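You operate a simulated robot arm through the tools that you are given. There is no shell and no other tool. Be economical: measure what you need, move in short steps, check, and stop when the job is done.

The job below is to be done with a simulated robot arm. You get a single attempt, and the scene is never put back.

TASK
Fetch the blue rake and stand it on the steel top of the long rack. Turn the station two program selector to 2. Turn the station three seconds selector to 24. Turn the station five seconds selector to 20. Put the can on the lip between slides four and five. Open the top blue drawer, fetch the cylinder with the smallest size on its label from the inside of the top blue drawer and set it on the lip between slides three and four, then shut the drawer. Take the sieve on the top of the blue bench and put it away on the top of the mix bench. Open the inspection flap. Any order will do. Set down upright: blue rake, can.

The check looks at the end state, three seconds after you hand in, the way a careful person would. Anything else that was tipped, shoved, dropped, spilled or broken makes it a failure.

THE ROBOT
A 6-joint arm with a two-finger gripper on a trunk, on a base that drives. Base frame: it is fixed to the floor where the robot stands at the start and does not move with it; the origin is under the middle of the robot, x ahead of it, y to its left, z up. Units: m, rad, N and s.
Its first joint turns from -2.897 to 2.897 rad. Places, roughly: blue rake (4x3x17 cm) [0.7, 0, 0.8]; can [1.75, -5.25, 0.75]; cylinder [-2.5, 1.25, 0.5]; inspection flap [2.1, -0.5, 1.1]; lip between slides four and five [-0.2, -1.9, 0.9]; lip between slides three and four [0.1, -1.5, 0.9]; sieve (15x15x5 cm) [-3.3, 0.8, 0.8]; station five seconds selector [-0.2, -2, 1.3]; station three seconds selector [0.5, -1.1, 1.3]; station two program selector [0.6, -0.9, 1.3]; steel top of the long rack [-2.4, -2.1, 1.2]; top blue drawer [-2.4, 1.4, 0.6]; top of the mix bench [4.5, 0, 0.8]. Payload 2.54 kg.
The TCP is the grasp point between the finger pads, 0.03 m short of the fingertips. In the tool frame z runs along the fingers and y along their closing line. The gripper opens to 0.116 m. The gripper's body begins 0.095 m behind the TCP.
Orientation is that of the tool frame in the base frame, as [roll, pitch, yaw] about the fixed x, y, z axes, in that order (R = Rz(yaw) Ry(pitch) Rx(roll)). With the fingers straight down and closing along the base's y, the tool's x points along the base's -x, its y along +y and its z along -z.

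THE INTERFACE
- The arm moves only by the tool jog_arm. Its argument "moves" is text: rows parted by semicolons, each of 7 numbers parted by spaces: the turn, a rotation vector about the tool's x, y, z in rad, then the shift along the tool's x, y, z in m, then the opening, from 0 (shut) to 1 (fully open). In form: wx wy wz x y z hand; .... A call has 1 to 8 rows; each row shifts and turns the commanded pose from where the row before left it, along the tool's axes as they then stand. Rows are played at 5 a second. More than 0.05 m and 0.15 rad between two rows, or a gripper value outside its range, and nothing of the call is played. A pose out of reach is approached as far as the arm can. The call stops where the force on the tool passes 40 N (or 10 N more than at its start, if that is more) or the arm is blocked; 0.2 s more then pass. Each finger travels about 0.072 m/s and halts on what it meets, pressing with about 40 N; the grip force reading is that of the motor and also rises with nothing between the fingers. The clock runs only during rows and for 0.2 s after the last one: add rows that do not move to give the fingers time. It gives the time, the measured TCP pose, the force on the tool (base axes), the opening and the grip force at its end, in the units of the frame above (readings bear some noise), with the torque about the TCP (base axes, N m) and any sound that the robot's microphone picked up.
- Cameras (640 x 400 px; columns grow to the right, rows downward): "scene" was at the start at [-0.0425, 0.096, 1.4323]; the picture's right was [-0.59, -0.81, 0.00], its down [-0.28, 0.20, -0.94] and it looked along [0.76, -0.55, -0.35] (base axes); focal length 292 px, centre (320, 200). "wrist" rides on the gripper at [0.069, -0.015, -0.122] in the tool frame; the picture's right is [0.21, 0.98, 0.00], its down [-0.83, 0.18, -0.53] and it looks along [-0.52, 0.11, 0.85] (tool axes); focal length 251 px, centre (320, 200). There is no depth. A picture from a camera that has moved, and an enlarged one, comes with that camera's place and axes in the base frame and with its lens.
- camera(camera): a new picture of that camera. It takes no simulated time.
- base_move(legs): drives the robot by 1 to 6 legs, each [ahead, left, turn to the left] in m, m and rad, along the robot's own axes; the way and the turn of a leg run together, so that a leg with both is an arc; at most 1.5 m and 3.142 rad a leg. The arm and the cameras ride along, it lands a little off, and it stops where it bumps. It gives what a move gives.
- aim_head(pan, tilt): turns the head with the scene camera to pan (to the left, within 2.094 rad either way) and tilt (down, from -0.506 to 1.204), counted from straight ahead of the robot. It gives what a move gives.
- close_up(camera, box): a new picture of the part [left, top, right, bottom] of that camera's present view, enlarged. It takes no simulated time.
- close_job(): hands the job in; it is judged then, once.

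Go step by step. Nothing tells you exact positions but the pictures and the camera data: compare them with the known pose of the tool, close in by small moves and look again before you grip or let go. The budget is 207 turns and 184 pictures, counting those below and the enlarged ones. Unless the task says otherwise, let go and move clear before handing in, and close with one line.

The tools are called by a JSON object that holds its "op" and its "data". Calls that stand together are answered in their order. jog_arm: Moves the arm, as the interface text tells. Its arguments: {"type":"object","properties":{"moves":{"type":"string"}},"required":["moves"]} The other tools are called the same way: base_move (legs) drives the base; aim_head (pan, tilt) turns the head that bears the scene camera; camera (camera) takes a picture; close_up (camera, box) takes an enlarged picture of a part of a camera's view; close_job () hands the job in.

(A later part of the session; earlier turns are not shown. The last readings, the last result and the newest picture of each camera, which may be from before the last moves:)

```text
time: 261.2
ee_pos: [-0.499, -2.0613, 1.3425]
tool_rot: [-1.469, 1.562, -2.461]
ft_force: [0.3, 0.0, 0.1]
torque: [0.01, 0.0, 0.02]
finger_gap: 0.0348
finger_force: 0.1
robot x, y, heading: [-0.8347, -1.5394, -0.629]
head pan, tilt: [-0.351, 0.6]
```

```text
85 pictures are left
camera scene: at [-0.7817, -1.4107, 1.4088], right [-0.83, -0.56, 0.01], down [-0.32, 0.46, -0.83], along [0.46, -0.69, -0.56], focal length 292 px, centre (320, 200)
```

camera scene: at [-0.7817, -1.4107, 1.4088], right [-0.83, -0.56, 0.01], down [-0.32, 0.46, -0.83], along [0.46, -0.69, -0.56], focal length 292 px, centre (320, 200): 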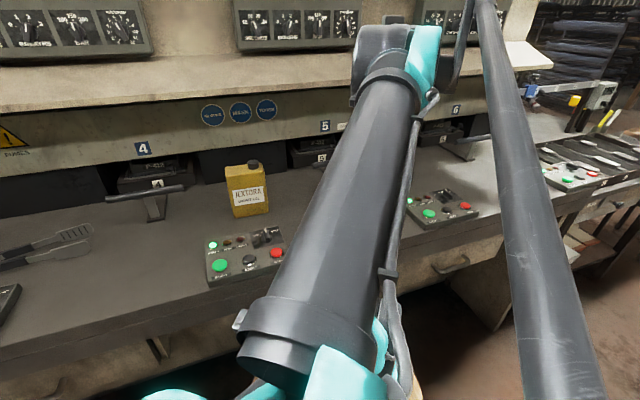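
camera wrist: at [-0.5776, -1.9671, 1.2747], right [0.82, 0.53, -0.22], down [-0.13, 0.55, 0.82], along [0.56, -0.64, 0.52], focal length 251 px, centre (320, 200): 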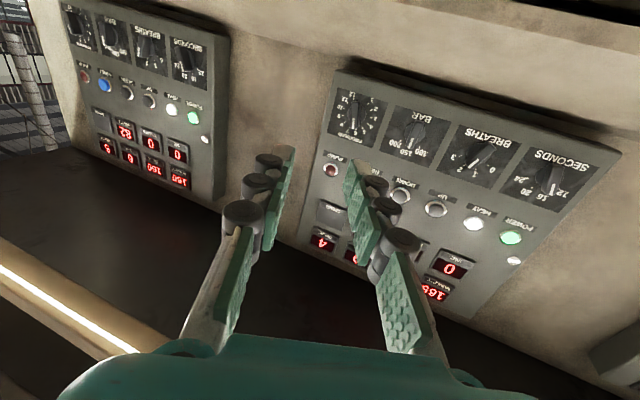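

The arm prefers the target to its right with this pose, so I'll shift the base left along the aisle.

{"op": "base_move", "data": {"legs": [[0.04, 0.48, -0.03]]}}

{"op": "jog_arm", "data": {"moves": "0 0 0 0 -0.045 0 0.3;0 0 0 0 -0.045 0 0.3;0 0 0 0 -0.045 0.01 0.3;0 0 0 0 -0.045 0.02 0.3;0 0 0 0 -0.045 0.02 0.3;0 0 0 0 -0.03 0.02 0.3;0 0 0 0 0 0 0.3"}}

{"op": "camera", "data": {"camera": "wrist"}}

```text
time: 264.0
ee_pos: [-0.2352, -1.7285, 1.3416]
tool_rot: [-1.619, 1.546, -2.717]
ft_force: [0.4, 0.7, -0.7]
torque: [-0.04, -0.02, 0.04]
finger_gap: 0.035
finger_force: 0.1
robot x, y, heading: [-0.5451, -1.1939, -0.652]
head pan, tilt: [-0.351, 0.6]
stopped in leg 1: the robot was blocked; the commanded pose is now the measured one
```

```text
time: 265.6
ee_pos: [-0.4342, -1.9081, 1.3514]
tool_rot: [-1.184, 1.557, -2.259]
ft_force: [0.3, 0.2, -0.4]
torque: [0.01, -0.03, 0.01]
finger_gap: 0.0348
finger_force: 0.0
robot x, y, heading: [-0.545, -1.1881, -0.653]
head pan, tilt: [-0.351, 0.6]
```

```text
84 pictures are left
camera wrist: at [-0.5067, -1.8072, 1.2824], right [0.86, 0.46, -0.23], down [-0.09, 0.56, 0.82], along [0.51, -0.68, 0.52], focal length 251 px, centre (320, 200)
```

wrist: 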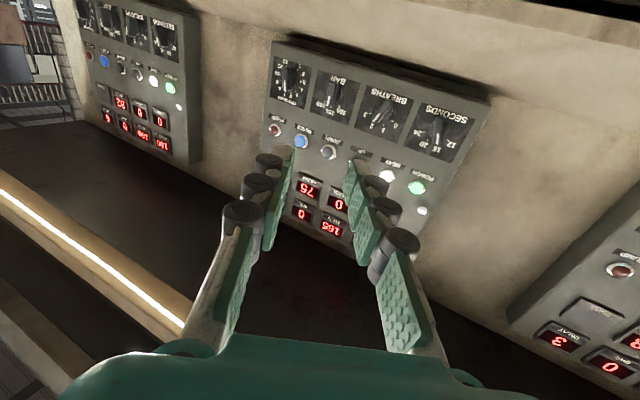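

{"op": "jog_arm", "data": {"moves": "-0.08 0 0 0 0.025 0.02 0.3;0 0 0 0 0.02 0.03 0.3;0 0 0 0 0.02 0.03 0.3;0 0 0 0 0.01 0.04 0.3;0 0 0 0 0 0.04 0.3;0 0 0 0 0 0 0.3"}}

{"op": "camera", "data": {"camera": "wrist"}}

```text
time: 267.0
ee_pos: [-0.2831, -2.0034, 1.3531]
tool_rot: [-1.254, 1.557, -2.252]
ft_force: [-0.7, -0.1, -0.2]
torque: [0.01, -0.04, 0.05]
finger_gap: 0.0349
finger_force: 0.0
robot x, y, heading: [-0.5474, -1.1898, -0.652]
head pan, tilt: [-0.351, 0.6]
```

```text
83 pictures are left
camera wrist: at [-0.3631, -1.9099, 1.2836], right [0.82, 0.53, -0.23], down [-0.13, 0.56, 0.82], along [0.56, -0.64, 0.52], focal length 251 px, centre (320, 200)
```

wrist: 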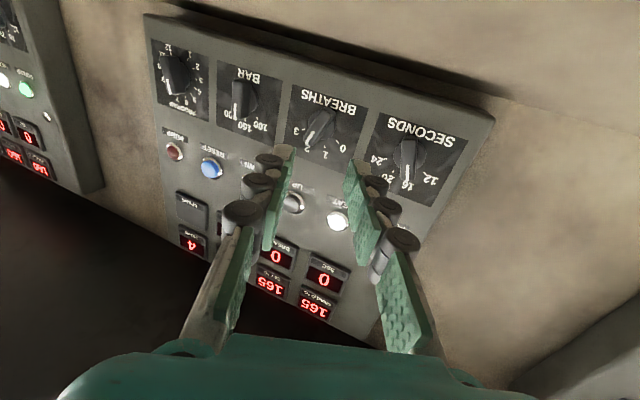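

The tool is yawed about 0.32 rad off the panel normal; correcting that.

{"op": "jog_arm", "data": {"moves": "-0.11 0 0 0 0 0 0.3;-0.11 0 0 0 0 0 0.3;-0.1 0 0 0 0 0 0.3;0 0 0 0 0 0 0.3"}}

{"op": "camera", "data": {"camera": "wrist"}}

```text
time: 268.0
ee_pos: [-0.2838, -2.003, 1.3504]
tool_rot: [-1.587, 1.556, -2.259]
ft_force: [-0.6, -0.1, -0.1]
torque: [0.03, 0.04, 0.01]
finger_gap: 0.0349
finger_force: 0.0
robot x, y, heading: [-0.5482, -1.1882, -0.653]
head pan, tilt: [-0.351, 0.6]
```

```text
82 pictures are left
camera wrist: at [-0.3895, -1.9389, 1.283], right [0.61, 0.76, -0.23], down [-0.3, 0.48, 0.82], along [0.74, -0.43, 0.52], focal length 251 px, centre (320, 200)
```

wrist: 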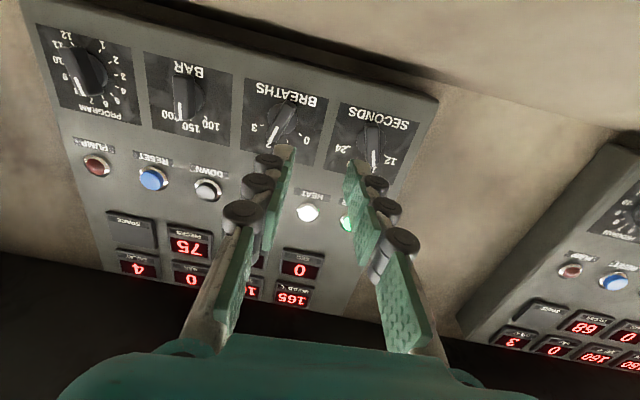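

{"op": "jog_arm", "data": {"moves": "0 0 0 0 0.027 0.03 0.3;0 0 0 -0.003 0.026 0.03 0.3;0 0 -0.12 0 0 0.015 0.3;0 0 -0.12 0 0 0 0.3;0 0 -0.11 0 0 0 0.3;0 0 0 0 0 0 0.3"}}

{"op": "camera", "data": {"camera": "wrist"}}

```text
time: 269.4
ee_pos: [-0.1927, -2.009, 1.3524]
tool_rot: [-1.572, 1.205, -2.244]
ft_force: [0.5, 1.3, 0.4]
torque: [0.0, -0.02, -0.08]
finger_gap: 0.035
finger_force: 0.0
robot x, y, heading: [-0.5469, -1.1889, -0.646]
head pan, tilt: [-0.351, 0.6]
```

```text
81 pictures are left
camera wrist: at [-0.3121, -1.9613, 1.2951], right [0.52, 0.65, -0.55], down [-0.13, 0.7, 0.71], along [0.84, -0.3, 0.45], focal length 251 px, centre (320, 200)
```

wrist: 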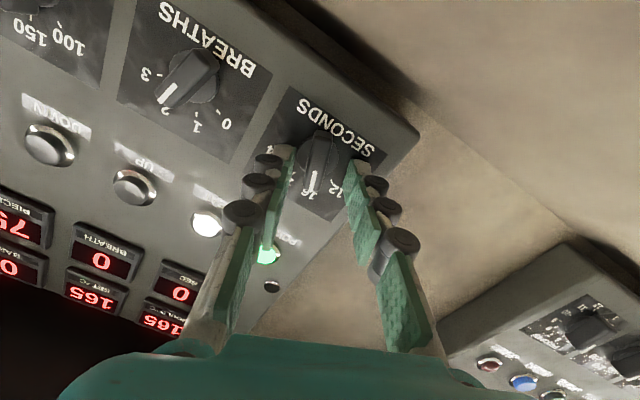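

{"op": "jog_arm", "data": {"moves": "0 0 0 0 0 0.015 0.3;0 0 0 0 0 0.013 0.3;0 0 0 0 0 0 0.3"}}

{"op": "close_up", "data": {"camera": "wrist", "box": [220, 80, 420, 260]}}

```text
time: 269.8
ee_pos: [-0.1909, -2.0092, 1.3526]
tool_rot: [-1.573, 1.205, -2.25]
ft_force: [-13.0, 20.8, 3.5]
torque: [0.05, -0.15, 0.84]
finger_gap: 0.0403
finger_force: 4.1
robot x, y, heading: [-0.5495, -1.1861, -0.651]
head pan, tilt: [-0.351, 0.6]
stopped in row 1: the force on the tool passed its limit at 61 N (the readings are from after the stop); the commanded pose is now the measured one
```

```text
2.22 times, centred on (320, 170) of wrist
camera zoom: at [-0.3098, -1.9629, 1.2954], right [0.52, 0.65, -0.55], down [-0.12, 0.7, 0.71], along [0.84, -0.3, 0.45], focal length 559 px, centre (320, 267)
```

zoom: 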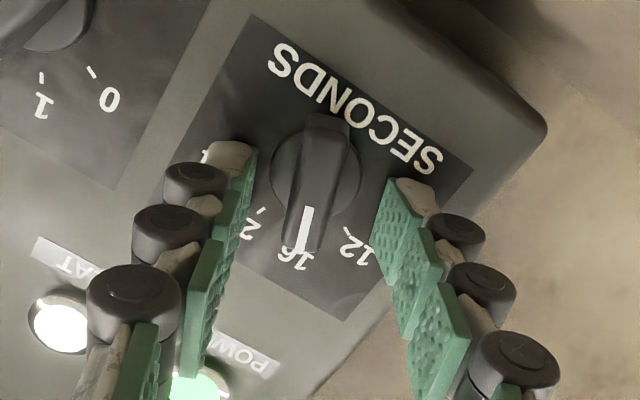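

Fingertips reached the panel face with the knob between them. Back off 2 mm and close.

{"op": "jog_arm", "data": {"moves": "0 0 0 0 0 -0.003 0.3;0 0 0 0 0 0 0.15;0 0 0 0 0 0 0;0 0 0 0 0 0 0;0 0 0 0 0 0 0"}}

{"op": "close_up", "data": {"camera": "wrist", "box": [220, 80, 420, 260]}}

```text
time: 271.2
ee_pos: [-0.1925, -2.0124, 1.3524]
tool_rot: [-1.575, 1.203, -2.259]
ft_force: [-1.1, -8.8, 1.5]
torque: [0.11, 0.19, 0.29]
finger_gap: 0.012
finger_force: 38.7
robot x, y, heading: [-0.5449, -1.1955, -0.65]
head pan, tilt: [-0.351, 0.6]
stopped in row 5: the force on the tool passed its limit at 41 N (the readings are from after the stop); the commanded pose is now the measured one
```

```text
2.22 times, centred on (320, 170) of wrist
camera zoom: at [-0.3121, -1.9643, 1.295], right [0.53, 0.65, -0.55], down [-0.12, 0.7, 0.71], along [0.84, -0.31, 0.44], focal length 559 px, centre (320, 267)
```

zoom: 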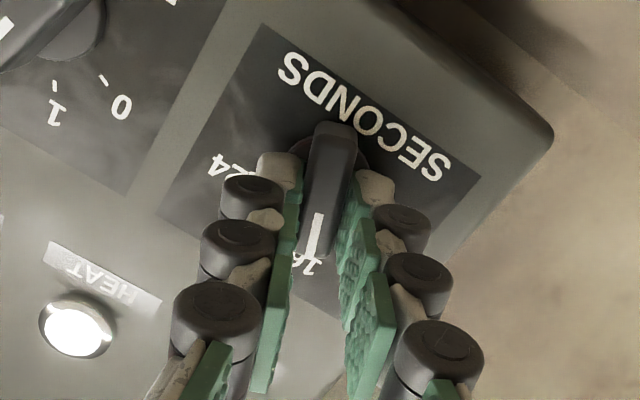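

{"op": "jog_arm", "data": {"moves": "0 0 0.1 0 0 0 0;0 0 0.1 0 0 0 0;0 0 0.1 0 0 0 0;0 0 0.1 0 0 0 0;0 0 0.1 0 0 0 0;0 0 0.1 0 0 0 0;0 0 0.1 0 0 0 0;0 0 0 0 0 0 0"}}

{"op": "close_up", "data": {"camera": "wrist", "box": [220, 80, 420, 260]}}

```text
time: 272.3
ee_pos: [-0.1945, -2.0138, 1.353]
tool_rot: [1.582, 1.494, 0.896]
ft_force: [-2.6, -10.2, -2.9]
torque: [-0.11, -0.05, 0.3]
finger_gap: 0.0121
finger_force: 39.0
robot x, y, heading: [-0.546, -1.1912, -0.652]
head pan, tilt: [-0.351, 0.6]
stopped in row 5: the force on the tool passed its limit at 41 N (the readings are from after the stop); the commanded pose is now the measured one
```

```text
2.22 times, centred on (320, 170) of wrist
camera zoom: at [-0.295, -1.9429, 1.2842], right [0.63, 0.77, -0.14], down [-0.34, 0.43, 0.84], along [0.7, -0.48, 0.53], focal length 559 px, centre (320, 267)
```

zoom: 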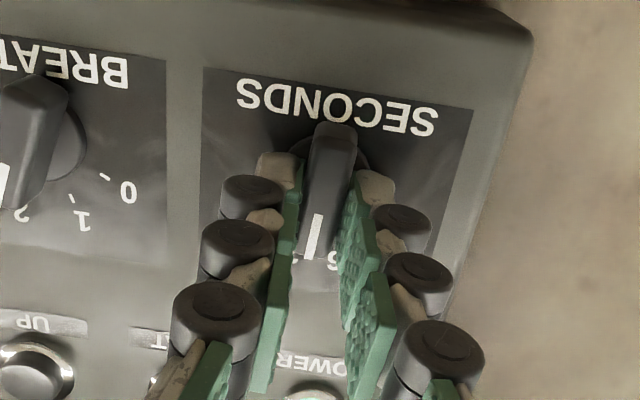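

{"op": "jog_arm", "data": {"moves": "0 0 0 0 -0.002 0 0;0 0 0.07 0 -0.001 0 0;0 0 0.07 0 0 0 0;0 0 0.07 0 0 0 0;0 0 0.07 0 0 0 0;0 0 0 0 0 0 0"}}

{"op": "close_up", "data": {"camera": "wrist", "box": [220, 80, 420, 260]}}

```text
time: 273.7
ee_pos: [-0.1948, -2.0137, 1.353]
tool_rot: [1.571, 1.212, 0.888]
ft_force: [-2.5, 7.6, -15.8]
torque: [0.29, 0.36, 0.73]
finger_gap: 0.012
finger_force: 39.1
robot x, y, heading: [-0.5457, -1.1898, -0.652]
head pan, tilt: [-0.351, 0.6]
```

```text
2.22 times, centred on (320, 170) of wrist
camera zoom: at [-0.2835, -1.9291, 1.2841], right [0.63, 0.77, 0.14], down [-0.49, 0.25, 0.84], along [0.61, -0.59, 0.53], focal length 559 px, centre (320, 267)
```

zoom: 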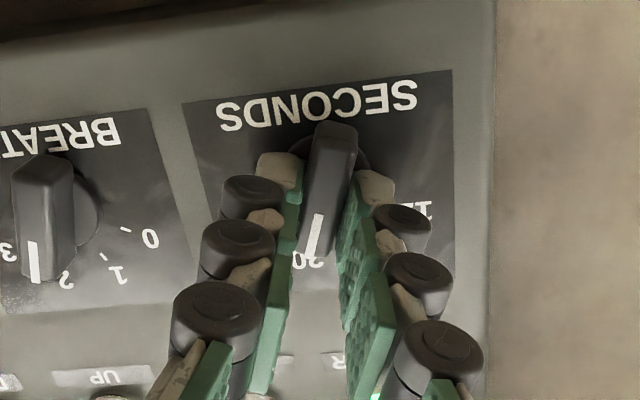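

Pointer is on 20. Releasing, backing out and checking.

{"op": "jog_arm", "data": {"moves": "0 0 0 0 0 0 0.2;0 0 0 0 0 0 0.35;0 0 0 0 0 0 0.35;0 0 0 0 0 -0.03 0.35;0 0 0 0 0 -0.04 0.35;0 0 0 0 0 -0.04 0.35;0 0 -0.12 0 0 -0.03 0.35;0 0 -0.12 0 0 0 0.35"}}

{"op": "close_up", "data": {"camera": "wrist", "box": [160, 40, 480, 240]}}

```text
time: 275.5
ee_pos: [-0.303, -1.9259, 1.3521]
tool_rot: [1.573, 1.458, 0.888]
ft_force: [-0.8, 0.4, -0.1]
torque: [0.02, -0.01, 0.04]
finger_gap: 0.0406
finger_force: 0.1
robot x, y, heading: [-0.5479, -1.1849, -0.652]
head pan, tilt: [-0.351, 0.6]
```

```text
2.00 times, centred on (320, 140) of wrist
camera zoom: at [-0.4028, -1.8536, 1.2836], right [0.63, 0.77, -0.1], down [-0.36, 0.4, 0.84], along [0.69, -0.49, 0.53], focal length 503 px, centre (320, 320)
```

zoom: 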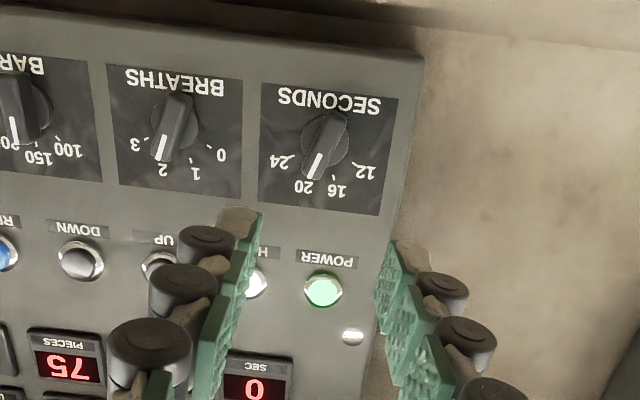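

Seconds on station five is at 20. Moving the base 1.14 m along to station three.

{"op": "base_move", "data": {"legs": [[-0.04, 0, 0], [0, 1.14, 0]]}}

{"op": "camera", "data": {"camera": "wrist"}}

```text
time: 281.8
ee_pos: [0.3022, -1.0365, 1.3528]
tool_rot: [1.568, 1.452, 0.831]
ft_force: [2.7, -3.6, -8.9]
torque: [-0.63, -0.78, 0.03]
finger_gap: 0.0407
finger_force: 0.0
robot x, y, heading: [0.0975, -0.2895, -0.697]
head pan, tilt: [-0.351, 0.6]
```

```text
75 pictures are left
camera wrist: at [0.2066, -0.9592, 1.2836], right [0.67, 0.74, -0.1], down [-0.34, 0.42, 0.84], along [0.66, -0.53, 0.53], focal length 251 px, centre (320, 200)
```

wrist: 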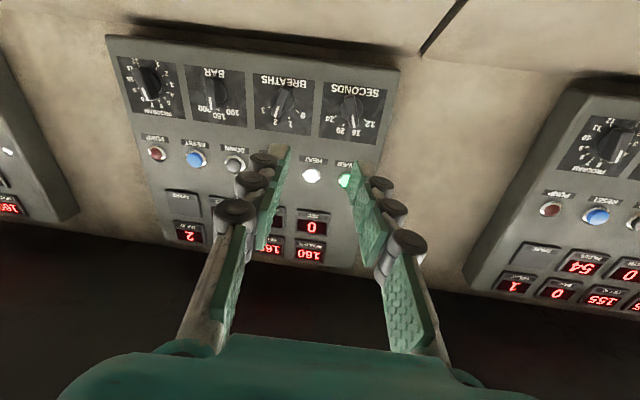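

{"op": "close_up", "data": {"camera": "wrist", "box": [310, 70, 410, 150]}}

{"op": "jog_arm", "data": {"moves": "0 0 0 0 0 0 0.35;0 0 0 0 0 0 0.35"}}

```text
5.00 times, centred on (360, 110) of wrist
camera zoom: at [0.2066, -0.9592, 1.2836], right [0.67, 0.74, -0.1], down [-0.34, 0.42, 0.84], along [0.66, -0.53, 0.53], focal length 1257 px, centre (120, 650)
```

zoom: 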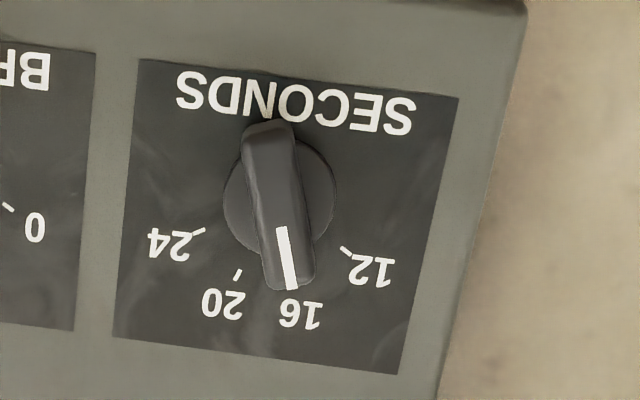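

```text
time: 282.4
ee_pos: [0.3039, -1.0356, 1.3535]
tool_rot: [1.572, 1.457, 0.837]
ft_force: [-0.5, -0.4, -0.4]
torque: [-0.01, 0.02, 0.0]
finger_gap: 0.0409
finger_force: 0.0
robot x, y, heading: [0.0985, -0.2885, -0.701]
head pan, tilt: [-0.351, 0.6]
```

{"op": "jog_arm", "data": {"moves": "-0.078 0 -0.1 0 0.01 0.02 0.35;0 0 -0.12 0 0.006 0.03 0.35;0 0 -0.12 0 0.006 0.03 0.35;0 0 -0.12 0 0 0.03 0.35;0 0 0 0 0 0 0.35"}}

{"op": "camera", "data": {"camera": "wrist"}}

```text
time: 283.6
ee_pos: [0.4016, -1.0882, 1.3528]
tool_rot: [-1.556, 1.224, -2.218]
ft_force: [-0.2, 1.0, -0.3]
torque: [0.01, -0.01, 0.0]
finger_gap: 0.0409
finger_force: 0.1
robot x, y, heading: [0.0946, -0.2876, -0.702]
head pan, tilt: [-0.351, 0.6]
```

```text
73 pictures are left
camera wrist: at [0.2827, -1.0427, 1.2943], right [0.52, 0.67, -0.53], down [-0.15, 0.69, 0.71], along [0.84, -0.29, 0.46], focal length 251 px, centre (320, 200)
```

wrist: 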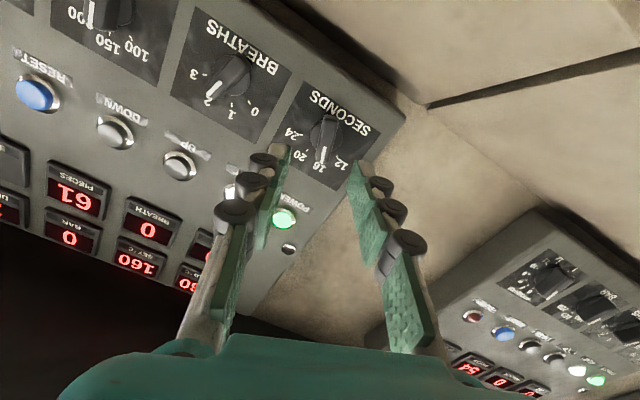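

{"op": "jog_arm", "data": {"moves": "0 0 0 0 0.003 0.03 0.3;0 0 0 0 0 0.03 0.3;0 0 0 0 0 0.015 0.3;0 0 0 0 0 0.008 0.3;0 0 0 0 0 0 0.3"}}

{"op": "close_up", "data": {"camera": "wrist", "box": [220, 80, 420, 260]}}

```text
time: 284.3
ee_pos: [0.4465, -1.1187, 1.3535]
tool_rot: [-1.561, 1.222, -2.219]
ft_force: [-12.6, 16.7, 2.6]
torque: [0.09, -0.06, 0.7]
finger_gap: 0.0389
finger_force: 2.3
robot x, y, heading: [0.0967, -0.2867, -0.704]
head pan, tilt: [-0.351, 0.6]
stopped in row 3: the force on the tool passed its limit at 56 N (the readings are from after the stop); the commanded pose is now the measured one
```

```text
2.22 times, centred on (320, 170) of wrist
camera zoom: at [0.3272, -1.0736, 1.294], right [0.52, 0.67, -0.53], down [-0.15, 0.69, 0.71], along [0.84, -0.29, 0.45], focal length 559 px, centre (320, 267)
```

zoom: 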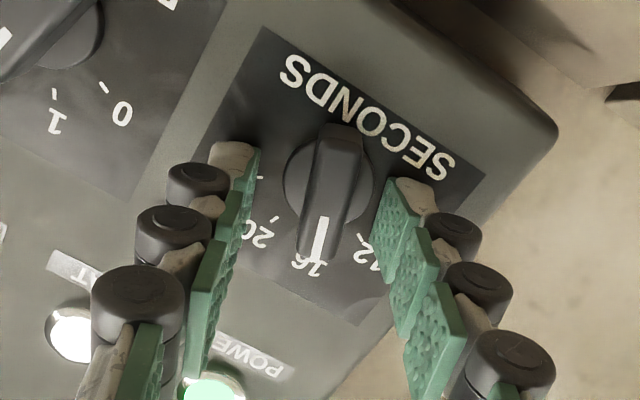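

{"op": "jog_arm", "data": {"moves": "0 0 0 0 0.002 -0.003 0.3;0 0 0 0 0 0 0.15;0 0 0 0 0 0 0;0 0 0 0 0 0 0;0 0 0 0 0 0 0"}}

{"op": "jog_arm", "data": {"moves": "0 0 0.1 0 0 0 0;0 0 0.1 0 0 0 0;0 0 0.1 0 0 0 0;0 0 0.1 0 0 0 0;0 0 0.1 0 0 0 0;0 0 0.1 0 0 0 0;0 0 0.1 0 0 0 0"}}

```text
time: 285.5
ee_pos: [0.4477, -1.1177, 1.3517]
tool_rot: [-1.562, 1.226, -2.224]
ft_force: [-0.3, -13.4, 8.4]
torque: [0.12, 0.25, 0.03]
finger_gap: 0.0119
finger_force: 38.9
robot x, y, heading: [0.0966, -0.285, -0.698]
head pan, tilt: [-0.351, 0.6]
```

```text
time: 287.1
ee_pos: [0.4445, -1.1188, 1.3519]
tool_rot: [1.565, 1.216, 0.902]
ft_force: [-13.4, -31.1, 13.4]
torque: [-0.14, 0.05, -0.32]
finger_gap: 0.0121
finger_force: 38.8
robot x, y, heading: [0.0917, -0.2919, -0.699]
head pan, tilt: [-0.351, 0.6]
```

{"op": "jog_arm", "data": {"moves": "0 0 0 -0.0013 -0.0016 0 0;0 0 0.1 0 0 0 0;0 0 0.1 0 0 0 0;0 0 0.1 0 0 0 0;0 0 0.1 0 0 0 0;0 0 0.1 0 0 0 0;0 0 0.1 0 0 0 0;0 0 0.1 0 0 0 0"}}

{"op": "close_up", "data": {"camera": "wrist", "box": [220, 80, 420, 260]}}

```text
time: 288.6
ee_pos: [0.4443, -1.121, 1.3513]
tool_rot: [1.571, 0.693, 0.908]
ft_force: [-2.0, -12.1, -7.3]
torque: [-0.31, -0.38, -0.79]
finger_gap: 0.0117
finger_force: 38.6
robot x, y, heading: [0.0977, -0.2876, -0.698]
head pan, tilt: [-0.351, 0.6]
stopped in row 7: the force on the tool passed its limit at 48 N (the readings are from after the stop); the commanded pose is now the measured one
```

```text
2.22 times, centred on (320, 170) of wrist
camera zoom: at [0.3745, -1.0106, 1.2953], right [0.49, 0.62, 0.61], down [-0.74, -0.08, 0.67], along [0.46, -0.78, 0.42], focal length 559 px, centre (320, 267)
```

zoom: 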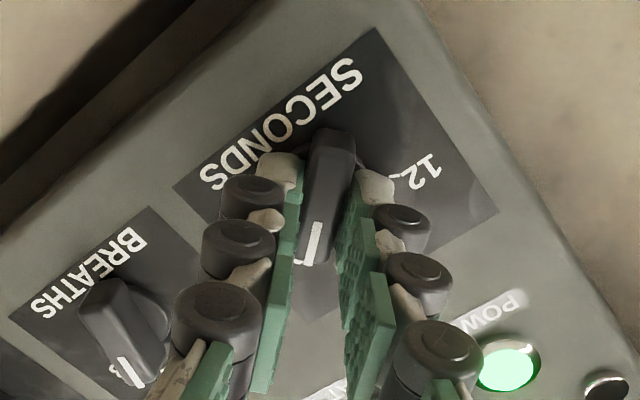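

{"op": "jog_arm", "data": {"moves": "0 0 0 -0.0005 -0.001 0 0;0 0 0.06 0 0 0 0;0 0 0.06 0 0 0 0;0 0 0.07 0 0 0 0;0 0 0 0 0 0 0"}}

{"op": "jog_arm", "data": {"moves": "0 0 0 0 0 0 0.2;0 0 0 0 0 0 0.35;0 0 0 0 0 0 0.35;0 0 0 0 0 -0.03 0.35;0 0 0 0 0 -0.04 0.35;0 0 -0.13 0 0 -0.03 0.35;0 0 -0.13 0 0 0 0.35;0 0 -0.13 0 0 0 0.35"}}

{"op": "close_up", "data": {"camera": "wrist", "box": [160, 40, 480, 240]}}

```text
time: 289.8
ee_pos: [0.4437, -1.1203, 1.3501]
tool_rot: [1.57, 0.503, 0.912]
ft_force: [-5.0, -4.0, -27.1]
torque: [-0.2, 0.89, 0.01]
finger_gap: 0.0116
finger_force: 38.7
robot x, y, heading: [0.0938, -0.2901, -0.703]
head pan, tilt: [-0.351, 0.6]
```

```text
time: 291.6
ee_pos: [0.3646, -1.0582, 1.3516]
tool_rot: [1.571, 0.897, 0.91]
ft_force: [0.3, 1.9, -0.6]
torque: [0.0, 0.01, -0.02]
finger_gap: 0.0404
finger_force: 0.0
robot x, y, heading: [0.0965, -0.2905, -0.704]
head pan, tilt: [-0.351, 0.6]
```

```text
2.00 times, centred on (320, 140) of wrist
camera zoom: at [0.2883, -0.9574, 1.2882], right [0.55, 0.71, 0.44], down [-0.65, 0.03, 0.76], along [0.52, -0.71, 0.48], focal length 503 px, centre (320, 320)
```

zoom: 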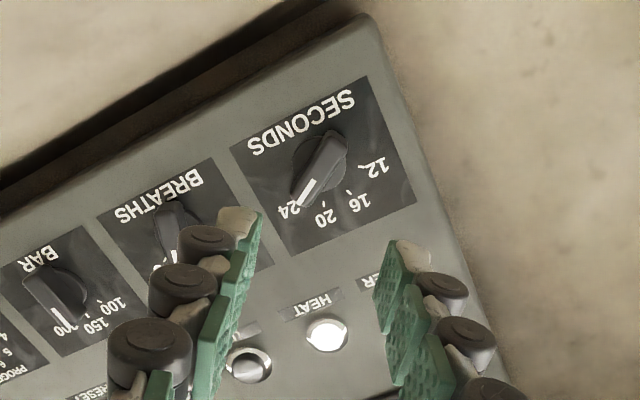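

Station three is at 24. Now shift about 0.30 m to reach the station-two program selector.

{"op": "base_move", "data": {"legs": [[-0.02, 0.3, 0.04]]}}

{"op": "jog_arm", "data": {"moves": "0 0 -0.14 0 0 0 0.35;0 0 -0.14 0 0 0 0.35;0 0 -0.14 0 0 0 0.35;0 0 -0.14 0 0 0 0.35;0 0 -0.11 0 0 0 0.35;0 0 0 0 0 0 0.35"}}

{"op": "camera", "data": {"camera": "wrist"}}

```text
time: 292.9
ee_pos: [0.3084, -1.046, 1.3502]
tool_rot: [1.568, 0.895, 0.824]
ft_force: [-0.3, -0.1, 0.6]
torque: [0.0, -0.02, 0.0]
finger_gap: 0.0406
finger_force: 0.0
robot x, y, heading: [0.1104, -0.2543, -0.795]
head pan, tilt: [-0.351, 0.6]
stopped in leg 1: the robot was blocked; the commanded pose is now the measured one
```

```text
time: 294.3
ee_pos: [0.3091, -1.0454, 1.3502]
tool_rot: [1.576, 1.566, 0.828]
ft_force: [-0.4, 0.0, 0.0]
torque: [0.01, -0.04, 0.03]
finger_gap: 0.0409
finger_force: 0.0
robot x, y, heading: [0.1098, -0.2578, -0.797]
head pan, tilt: [-0.351, 0.6]
```

```text
69 pictures are left
camera wrist: at [0.2094, -0.9734, 1.2819], right [0.67, 0.72, -0.21], down [-0.27, 0.49, 0.83], along [0.7, -0.49, 0.52], focal length 251 px, centre (320, 200)
```

wrist: 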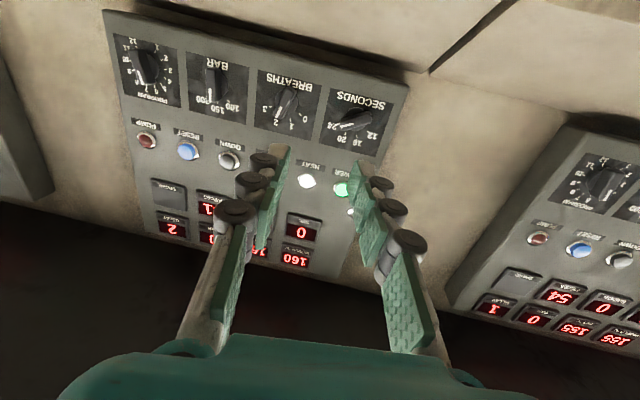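

{"op": "base_move", "data": {"legs": [[-0.12, 0, 0.1], [0, 0.13, 0]]}}

{"op": "jog_arm", "data": {"moves": "0 0 0 0 0.035 0.02 0.35;0 0 0 0 0.035 0.02 0.35;0 0 0 0 0.035 0.03 0.35;0 0 0 0 0.03 0.03 0.35;0 0 0 0 0.02 0.03 0.35;0 0 0 0 0 0 0.35"}}

{"op": "camera", "data": {"camera": "wrist"}}

```text
time: 296.4
ee_pos: [0.3781, -0.8412, 1.3512]
tool_rot: [1.536, 1.563, 0.895]
ft_force: [2.3, 1.9, -0.1]
torque: [0.03, 0.05, -0.22]
finger_gap: 0.0407
finger_force: 0.1
robot x, y, heading: [0.0972, -0.0703, -0.686]
head pan, tilt: [-0.351, 0.6]
```

```text
time: 297.8
ee_pos: [0.5771, -0.7939, 1.352]
tool_rot: [1.575, 1.563, 0.932]
ft_force: [0.1, -0.9, 0.1]
torque: [-0.01, 0.03, -0.04]
finger_gap: 0.0406
finger_force: 0.1
robot x, y, heading: [0.0958, -0.0757, -0.686]
head pan, tilt: [-0.351, 0.6]
```

```text
68 pictures are left
camera wrist: at [0.4703, -0.7314, 1.2838], right [0.59, 0.78, -0.21], down [-0.32, 0.46, 0.83], along [0.74, -0.42, 0.52], focal length 251 px, centre (320, 200)
```

wrist: 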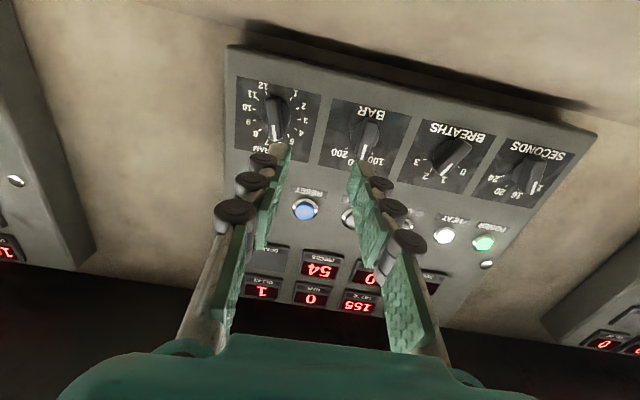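

Good, the arm reaches. Zooming on the program selector.

{"op": "close_up", "data": {"camera": "wrist", "box": [225, 70, 335, 160]}}

```text
4.44 times, centred on (280, 115) of wrist
camera zoom: at [0.4703, -0.7314, 1.2838], right [0.59, 0.78, -0.21], down [-0.32, 0.46, 0.83], along [0.74, -0.42, 0.52], focal length 1118 px, centre (498, 578)
```

zoom: 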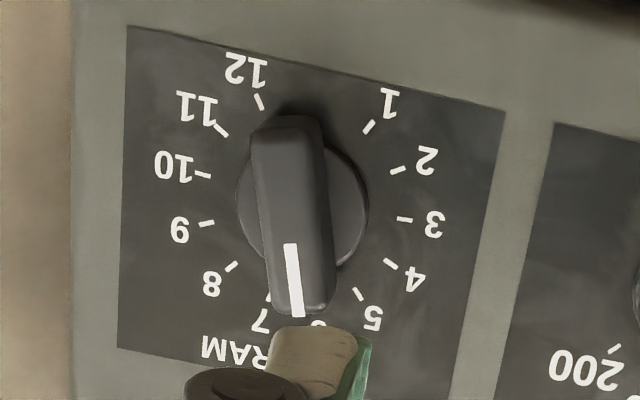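

Selector points to 6; target 2 is about −109° (counter-clockwise). Approaching.

{"op": "jog_arm", "data": {"moves": "0.014 0 -0.12 0 -0.022 0.02 0.35;0 0 -0.117 0 -0.022 0.02 0.3;0 0 0 0 0 0.02 0.3;0 0 0 0 0 0 0.3"}}

{"op": "close_up", "data": {"camera": "wrist", "box": [220, 60, 420, 240]}}

```text
time: 298.8
ee_pos: [0.5986, -0.8655, 1.3535]
tool_rot: [-1.565, 1.342, -2.223]
ft_force: [0.4, -0.1, 0.1]
torque: [0.0, 0.01, -0.02]
finger_gap: 0.0349
finger_force: 0.1
robot x, y, heading: [0.097, -0.0777, -0.688]
head pan, tilt: [-0.351, 0.6]
```

```text
2.22 times, centred on (320, 150) of wrist
camera zoom: at [0.4829, -0.8151, 1.2921], right [0.55, 0.71, -0.43], down [-0.2, 0.62, 0.76], along [0.81, -0.33, 0.48], focal length 559 px, centre (320, 311)
```

zoom: 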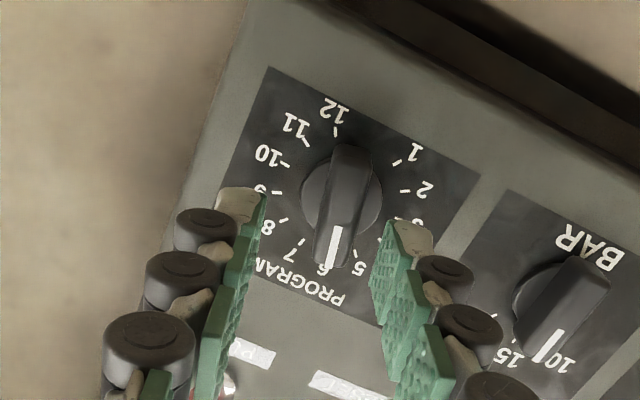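

{"op": "jog_arm", "data": {"moves": "0 0 0 0 0.007 0.015 0.3;0 0 0 0 0 0.01 0.3;0 0 0 0 0 0.005 0.3;0 0 0 0 0 0.005 0.3"}}

{"op": "close_up", "data": {"camera": "wrist", "box": [220, 80, 420, 260]}}

```text
time: 299.6
ee_pos: [0.6217, -0.8746, 1.3521]
tool_rot: [-1.569, 1.339, -2.225]
ft_force: [-12.2, 16.1, 3.7]
torque: [0.09, -0.14, 0.62]
finger_gap: 0.0385
finger_force: 3.7
robot x, y, heading: [0.0954, -0.0718, -0.689]
head pan, tilt: [-0.351, 0.6]
stopped in row 3: the force on the tool passed its limit at 47 N (the readings are from after the stop); the commanded pose is now the measured one
```

```text
2.22 times, centred on (320, 170) of wrist
camera zoom: at [0.5056, -0.8245, 1.2888], right [0.55, 0.71, -0.43], down [-0.2, 0.62, 0.76], along [0.81, -0.33, 0.48], focal length 559 px, centre (320, 267)
```

zoom: 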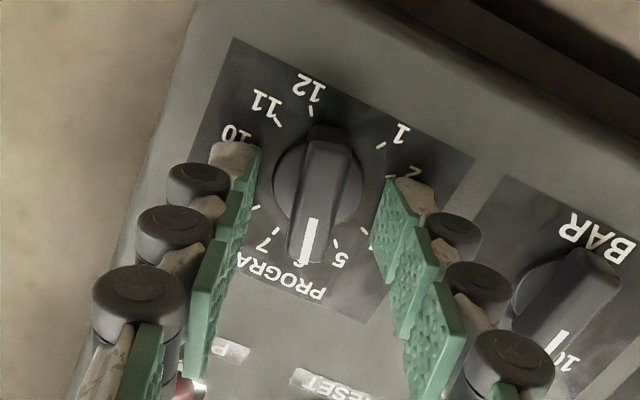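

{"op": "jog_arm", "data": {"moves": "0 0 0 0 0 -0.003 0.3;0 0 0 0 0 0 0.15;0 0 0 0 0 0 0;0 0 0 0 0 0 0;0 0 -0.1 0 0 0 0;0 0 -0.1 0 0 0 0;0 0 -0.1 0 0 0 0;0 0 -0.1 0 0 0 0"}}

```text
time: 301.4
ee_pos: [0.6188, -0.8754, 1.3503]
tool_rot: [-1.572, 0.935, -2.229]
ft_force: [-0.5, -3.4, -10.2]
torque: [-0.23, -0.31, 0.66]
finger_gap: 0.0117
finger_force: 39.3
robot x, y, heading: [0.0963, -0.0753, -0.684]
head pan, tilt: [-0.351, 0.6]
```

{"op": "jog_arm", "data": {"moves": "0 0 -0.12 0 0 0 0;0 0 -0.12 0 0 0 0;0 0 -0.12 0 0 0 0;0 0 -0.12 0 0 0 0;0 0 -0.12 0 0 0 0;0 0 -0.12 0 0 0 0;0 0 -0.12 0 0 0 0;0 0 0 0 0 0 0"}}

{"op": "close_up", "data": {"camera": "wrist", "box": [220, 80, 420, 260]}}

```text
time: 302.5
ee_pos: [0.6217, -0.8738, 1.3486]
tool_rot: [-1.572, 0.376, -2.228]
ft_force: [5.4, -2.2, -3.1]
torque: [0.17, 0.24, -0.35]
finger_gap: 0.0115
finger_force: 38.8
robot x, y, heading: [0.0971, -0.0745, -0.69]
head pan, tilt: [-0.351, 0.6]
stopped in row 5: the force on the tool passed its limit at 42 N (the readings are from after the stop); the commanded pose is now the measured one
```

```text
2.22 times, centred on (320, 170) of wrist
camera zoom: at [0.4809, -0.8548, 1.339], right [0.1, 0.13, -0.99], down [0.09, 0.99, 0.14], along [0.99, -0.1, 0.08], focal length 559 px, centre (320, 267)
```

zoom: 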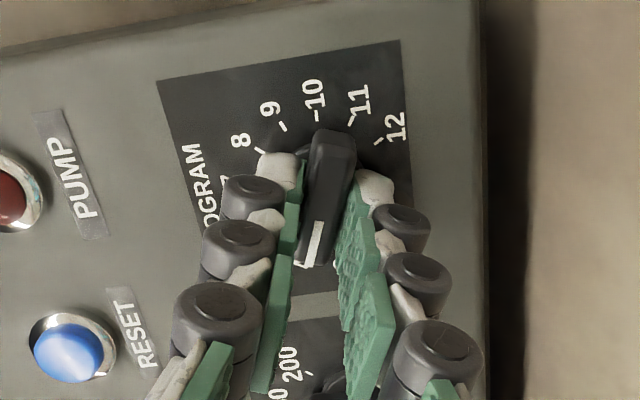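

{"op": "jog_arm", "data": {"moves": "0 0 -0.1 0 0 0 0;0 0 -0.1 0 0 0 0;0 0 -0.1 0 0 0 0;0 0 -0.1 0 0 0 0;0 0 0 0 0 0 0"}}

```text
time: 303.6
ee_pos: [0.6222, -0.8733, 1.3497]
tool_rot: [-1.633, 0.015, -2.249]
ft_force: [-9.2, 0.5, -0.2]
torque: [-0.35, -0.48, -0.73]
finger_gap: 0.0121
finger_force: 39.2
out of reach, approached as far as the arm can: row 4
robot x, y, heading: [0.095, -0.0737, -0.687]
head pan, tilt: [-0.351, 0.6]
stopped in row 5: the force on the tool passed its limit at 43 N (the readings are from after the stop); the commanded pose is now the measured one
```

Wrist limit reached around position 3. I'll release, rotate the tool half a turn and regrip.

{"op": "jog_arm", "data": {"moves": "0 0 0 0 0 0 0.2;0 0 0 0 0 0 0.35;0 0 0 0 0 0 0.35;0 0 0 0 0 -0.03 0.35;0 0 0 0 0 -0.03 0.35;0 0 0.14 0 0 0 0.35;0 0 0.14 0 0 0 0.35;0 0 0.14 0 0 0 0.35"}}

{"op": "jog_arm", "data": {"moves": "0 0 0.148 0 0 0 0.35;0 0 0.148 0 0 0 0.35;0 0 0.148 0 0 0 0.35;0 0 0.148 0 0 0 0.35;0 0 0.148 0 0 0 0.35;0 0 0.148 0 0 0 0.35;0 0 0.148 0 0 0 0.35;0 0 0.148 0 0 0 0.35"}}

{"op": "jog_arm", "data": {"moves": "0 0 0.148 0 0 0 0.35;0 0 0.148 0 0 0 0.35;0 0 0.148 0 0 0 0.35;0 0 0.148 0 0 0 0.35;0 0 0.148 0 0 0 0.35;0 0 0.148 0 0 0 0.35;0 0 0.148 0 0 0 0.35;0 0 0.148 0 0 0 0.35"}}

{"op": "camera", "data": {"camera": "wrist"}}

```text
time: 305.4
ee_pos: [0.5776, -0.8356, 1.3531]
tool_rot: [-1.641, 0.436, -2.277]
ft_force: [0.7, 0.2, 0.4]
torque: [-0.01, -0.01, -0.01]
finger_gap: 0.0406
finger_force: 0.2
robot x, y, heading: [0.0976, -0.076, -0.689]
head pan, tilt: [-0.351, 0.6]
```

```text
time: 307.2
ee_pos: [0.5772, -0.8359, 1.3536]
tool_rot: [2.47, 1.489, 1.793]
ft_force: [-0.6, 0.6, -0.4]
torque: [-0.03, 0.02, 0.02]
finger_gap: 0.0407
finger_force: 0.0
robot x, y, heading: [0.0969, -0.0822, -0.688]
head pan, tilt: [-0.351, 0.6]
```

```text
time: 309.0
ee_pos: [0.5761, -0.836, 1.353]
tool_rot: [1.639, 0.336, 0.915]
ft_force: [0.3, 0.1, -0.5]
torque: [-0.01, -0.04, 0.03]
finger_gap: 0.0407
finger_force: 0.0
robot x, y, heading: [0.0979, -0.0766, -0.688]
head pan, tilt: [-0.351, 0.6]
```

```text
63 pictures are left
camera wrist: at [0.5168, -0.7106, 1.3253], right [0.37, 0.38, 0.85], down [-0.84, -0.25, 0.48], along [0.39, -0.89, 0.23], focal length 251 px, centre (320, 200)
```

wrist: 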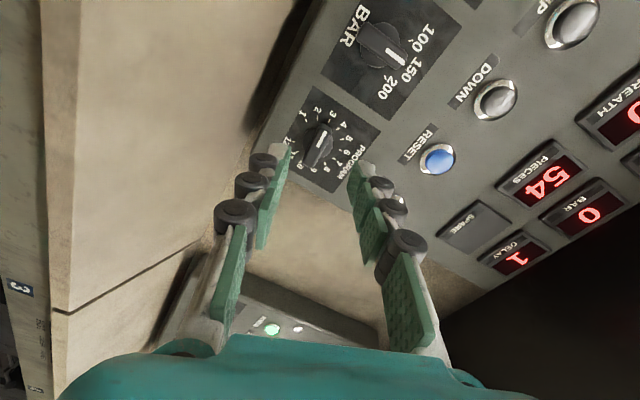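

{"op": "jog_arm", "data": {"moves": "-0.067 0 0.12 0 0 0 0.3;0 0 0.13 0 0 0.02 0.3;0 0 0 0 0 0.015 0.3;0 0 0 0 0 0 0.3"}}

{"op": "close_up", "data": {"camera": "wrist", "box": [220, 80, 420, 260]}}

```text
time: 310.0
ee_pos: [0.6042, -0.8581, 1.3531]
tool_rot: [1.571, 0.088, 0.913]
ft_force: [0.9, -0.5, -0.3]
torque: [-0.01, -0.02, -0.04]
finger_gap: 0.0346
finger_force: 0.1
robot x, y, heading: [0.0971, -0.0736, -0.689]
head pan, tilt: [-0.351, 0.6]
```

```text
2.22 times, centred on (320, 170) of wrist
camera zoom: at [0.5488, -0.7284, 1.3328], right [0.18, 0.24, 0.95], down [-0.92, -0.31, 0.25], along [0.36, -0.92, 0.16], focal length 559 px, centre (320, 267)
```

zoom: 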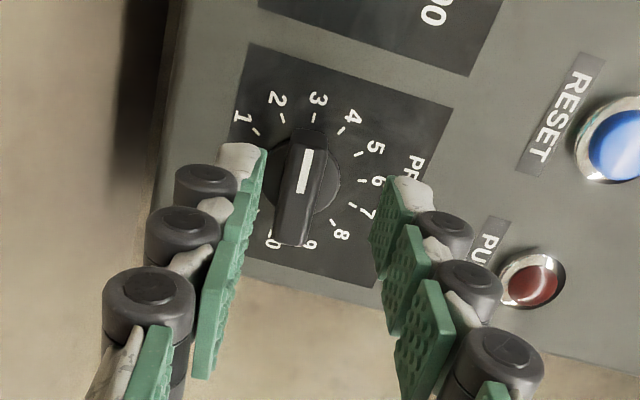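

{"op": "jog_arm", "data": {"moves": "0 0 0 0 -0.004 0.01 0.3;0 0 0 0 0 0.008 0.3;0 0 0 0 0 0.004 0.3;0 0 0 0 0 0 0.15;0 0 0 0 0 0 0;0 0 0 0 0 0 0;0 0 0 0 0 0 0"}}

{"op": "jog_arm", "data": {"moves": "0 0 0 0 0 0 0;0 0 -0.1 0 0 0 0;0 0 -0.1 0 0 0 0;0 0 -0.1 0 0 0 0;0 0 -0.1 0 0 0 0;0 0 -0.08 0 0 0 0;0 0 0 0 0 0 0"}}

{"op": "close_up", "data": {"camera": "wrist", "box": [220, 80, 420, 260]}}

```text
time: 311.7
ee_pos: [0.6233, -0.8709, 1.3473]
tool_rot: [1.571, 0.089, 0.913]
ft_force: [3.3, -4.2, -7.2]
torque: [0.18, 0.15, 0.39]
finger_gap: 0.0114
finger_force: 38.7
robot x, y, heading: [0.0967, -0.0743, -0.692]
head pan, tilt: [-0.351, 0.6]
stopped in row 7: the force on the tool passed its limit at 41 N (the readings are from after the stop); the commanded pose is now the measured one
```

```text
time: 312.7
ee_pos: [0.6211, -0.8722, 1.3463]
tool_rot: [1.575, 0.359, 0.913]
ft_force: [5.3, -6.6, -10.4]
torque: [0.28, 0.24, 0.51]
finger_gap: 0.0116
finger_force: 38.5
robot x, y, heading: [0.0963, -0.0753, -0.688]
head pan, tilt: [-0.351, 0.6]
stopped in row 4: the force on the tool passed its limit at 43 N (the readings are from after the stop); the commanded pose is now the measured one
```

```text
2.22 times, centred on (320, 170) of wrist
camera zoom: at [0.5613, -0.7496, 1.3091], right [0.33, 0.43, 0.84], down [-0.86, -0.24, 0.46], along [0.4, -0.87, 0.29], focal length 559 px, centre (320, 267)
```

zoom: 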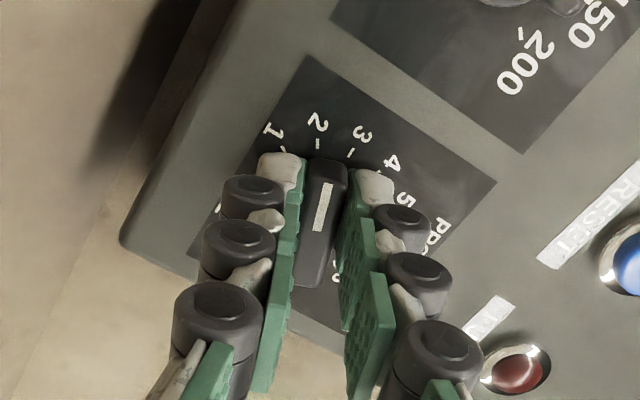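

{"op": "jog_arm", "data": {"moves": "0 0 0 0.0004 -0.0012 0 0;0 0 -0.07 0 0 0 0;0 0 -0.07 0 0 0 0;0 0 -0.07 0 0 0 0;0 0 -0.03 0 0 0 0;0 0 0 0 0 0 0"}}

{"op": "jog_arm", "data": {"moves": "0 0 0 0 0 0 0.2;0 0 0 0 0 0 0.35;0 0 0 0 0 0 0.35;0 0 0 0 0 -0.03 0.35;0 0 0 0 0 -0.03 0.35;0 0 0 0 0 -0.03 0.35;0 0 -0.14 0 0 0 0.35;0 0 -0.14 0 0 0 0.35"}}

{"op": "close_up", "data": {"camera": "wrist", "box": [220, 60, 420, 200]}}

```text
time: 314.1
ee_pos: [0.6218, -0.8715, 1.3442]
tool_rot: [1.573, 0.596, 0.915]
ft_force: [9.6, -19.5, -9.4]
torque: [-0.04, -0.28, -0.63]
finger_gap: 0.0116
finger_force: 38.6
robot x, y, heading: [0.0927, -0.0748, -0.684]
head pan, tilt: [-0.351, 0.6]
```

```text
time: 315.9
ee_pos: [0.5483, -0.8141, 1.3475]
tool_rot: [1.572, 0.878, 0.914]
ft_force: [-0.5, 0.1, 0.4]
torque: [-0.01, -0.03, 0.01]
finger_gap: 0.0405
finger_force: 0.1
robot x, y, heading: [0.095, -0.0781, -0.687]
head pan, tilt: [-0.351, 0.6]
```

```text
2.86 times, centred on (320, 130) of wrist
camera zoom: at [0.4721, -0.7134, 1.2847], right [0.54, 0.7, 0.46], down [-0.66, 0.02, 0.75], along [0.52, -0.71, 0.47], focal length 718 px, centre (320, 400)
```

zoom: 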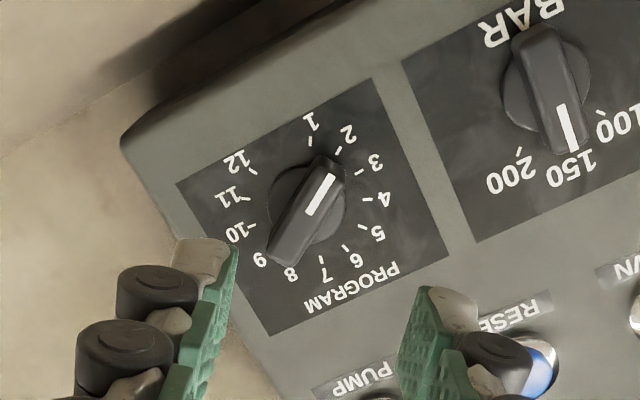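

Program is at 2. All selectors done. I'll look left for the route to the blue bench and the flap.

{"op": "jog_arm", "data": {"moves": "0 0 -0.14 0 0 -0.03 0.35;0 0 -0.14 0 0 -0.04 0.35;0 0 -0.14 0 0 -0.04 0.35;0 0 -0.14 0 0 -0.04 0.35;0 0 -0.13 0 0 -0.04 0.35;0 0 0 0 0 0 0.35"}}

{"op": "aim_head", "data": {"pan": 1.8, "tilt": 0.3}}

{"op": "camera", "data": {"camera": "scene"}}

```text
time: 317.3
ee_pos: [0.3977, -0.6999, 1.3479]
tool_rot: [1.918, 1.567, 1.259]
ft_force: [-0.5, 0.0, 0.9]
torque: [-0.01, 0.0, 0.01]
finger_gap: 0.0404
finger_force: 0.0
robot x, y, heading: [0.0954, -0.0715, -0.688]
head pan, tilt: [-0.351, 0.6]
```

```text
time: 319.3
ee_pos: [0.398, -0.7004, 1.3477]
tool_rot: [1.833, 1.565, 1.176]
ft_force: [0.1, 0.4, -0.1]
torque: [0.02, -0.04, -0.01]
finger_gap: 0.0404
finger_force: 0.1
robot x, y, heading: [0.0972, -0.0724, -0.691]
head pan, tilt: [1.799, 0.3]
```

```text
59 pictures are left
camera scene: at [0.1424, 0.2016, 1.4373], right [0.9, -0.44, 0.0], down [-0.13, -0.27, -0.96], along [0.42, 0.86, -0.3], focal length 292 px, centre (320, 200)
```

scene: 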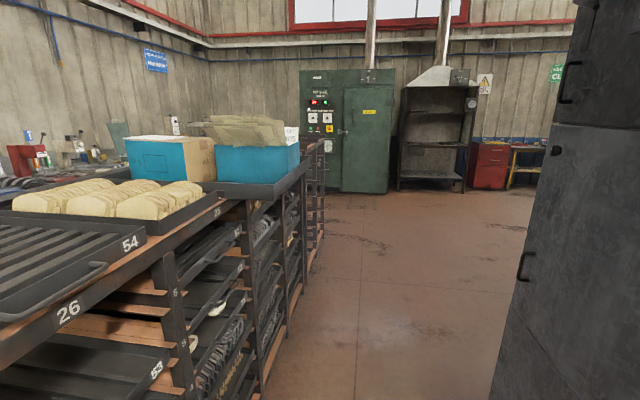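

The rack ends on this side at about u=-3.2. I'll fold the arm, then drive past the cabinet toward the flap.

{"op": "jog_arm", "data": {"moves": "0 0.145 0 0 0 -0.03 0.35;0 0.145 0 0 0 -0.02 0.35;0 0.145 0 0 0 0 0.35;0 0.145 0 0 0 0 0.35;0 0.145 0 0 0 0 0.35;0 0.145 0 0 0 0 0.35;0 0.145 0 0 0 0 0.35;0 0.145 0 0 0 0 0.35"}}

{"op": "jog_arm", "data": {"moves": "0 0.137 0 0 0 0 0.35;0 0.137 0 0 0 0 0.35;0 0.137 0 0 0 0 0.35;0 0 0 0.04 0 0 0.35;0 0 0 0.04 0 0 0.35;0 0 0 0.04 0 0 0.35;0 0 0 0.03 0 0 0.35"}}

```text
time: 321.1
ee_pos: [0.3599, -0.6689, 1.3491]
tool_rot: [3.136, 0.408, 2.482]
ft_force: [-0.7, 0.2, 0.5]
torque: [-0.04, 0.0, 0.0]
finger_gap: 0.0406
finger_force: 0.1
robot x, y, heading: [0.0959, -0.0774, -0.693]
head pan, tilt: [1.799, 0.3]
```

```text
time: 322.7
ee_pos: [0.2414, -0.5802, 1.3515]
tool_rot: [3.136, -0.001, 2.484]
ft_force: [0.1, 0.2, -0.1]
torque: [0.04, 0.04, 0.01]
finger_gap: 0.0408
finger_force: 0.1
robot x, y, heading: [0.0965, -0.0737, -0.686]
head pan, tilt: [1.799, 0.3]
```

{"op": "jog_arm", "data": {"moves": "0 0 0 0.037 0.028 0 0.35;0 0 0 0.037 0.028 0 0.35;0 0 0 0.037 0.028 0 0.35"}}

{"op": "base_move", "data": {"legs": [[-0.06, 0, 0], [0, 0, 1.6], [1.4, 0, 0], [0.8, 0, 0]]}}

{"op": "aim_head", "data": {"pan": -1.4, "tilt": 0.3}}

{"op": "camera", "data": {"camera": "scene"}}

```text
time: 323.5
ee_pos: [0.2064, -0.4437, 1.35]
tool_rot: [3.136, -0.003, 2.483]
ft_force: [0.7, -0.3, 0.0]
torque: [0.08, -0.02, 0.01]
finger_gap: 0.041
finger_force: 0.0
robot x, y, heading: [0.0974, -0.0739, -0.688]
head pan, tilt: [1.799, 0.3]
```

```text
time: 338.9
ee_pos: [1.7699, 1.8157, 1.35]
tool_rot: [3.136, -0.003, -2.198]
ft_force: [-0.1, -0.2, 0.2]
torque: [-0.01, 0.0, -0.03]
finger_gap: 0.0404
finger_force: 0.0
robot x, y, heading: [1.4036, 1.6918, 0.907]
head pan, tilt: [1.799, 0.3]
```

```text
time: 341.6
ee_pos: [1.7703, 1.8171, 1.3513]
tool_rot: [3.136, 0.0, -2.201]
ft_force: [-0.2, -0.2, 0.2]
torque: [-0.01, 0.01, 0.02]
finger_gap: 0.0407
finger_force: 0.0
robot x, y, heading: [1.401, 1.6986, 0.917]
head pan, tilt: [-1.4, 0.3]
```

```text
58 pictures are left
camera scene: at [1.2968, 1.6506, 1.4373], right [-0.47, -0.88, 0.0], down [-0.26, 0.14, -0.96], along [0.84, -0.45, -0.3], focal length 292 px, centre (320, 200)
```

scene: 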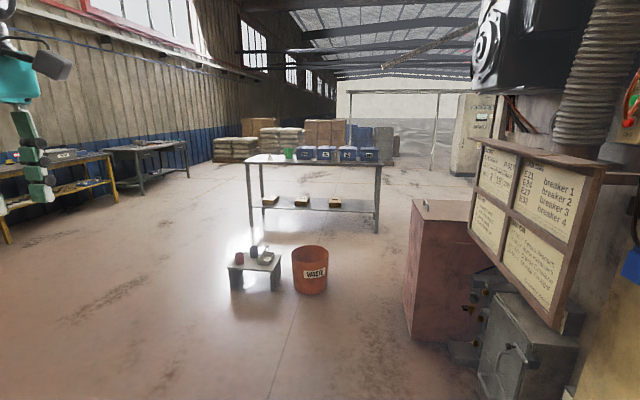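

The mix bench is the table ahead with the blue bins. The flap should be to the right; looking there.

{"op": "aim_head", "data": {"pan": -2.0, "tilt": 0.3}}

{"op": "camera", "data": {"camera": "scene"}}

```text
time: 342.6
ee_pos: [1.7694, 1.8155, 1.351]
tool_rot: [3.137, -0.002, -2.2]
ft_force: [0.0, 0.2, -0.4]
torque: [0.01, -0.02, 0.0]
finger_gap: 0.0406
finger_force: 0.1
robot x, y, heading: [1.406, 1.6963, 0.922]
head pan, tilt: [-2.0, 0.3]
```

```text
57 pictures are left
camera scene: at [1.2577, 1.6116, 1.4373], right [-0.89, -0.47, 0.0], down [-0.14, 0.26, -0.96], along [0.44, -0.85, -0.3], focal length 292 px, centre (320, 200)
```

scene: 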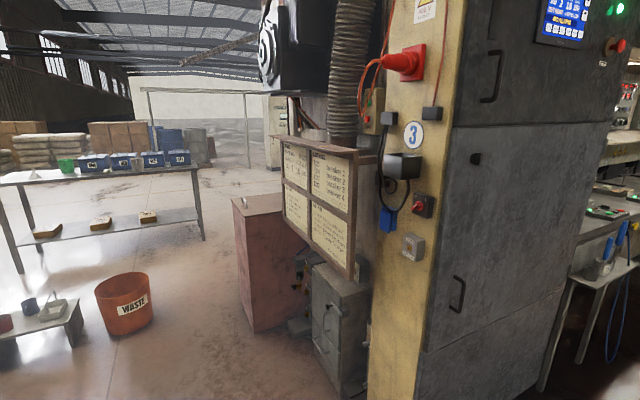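

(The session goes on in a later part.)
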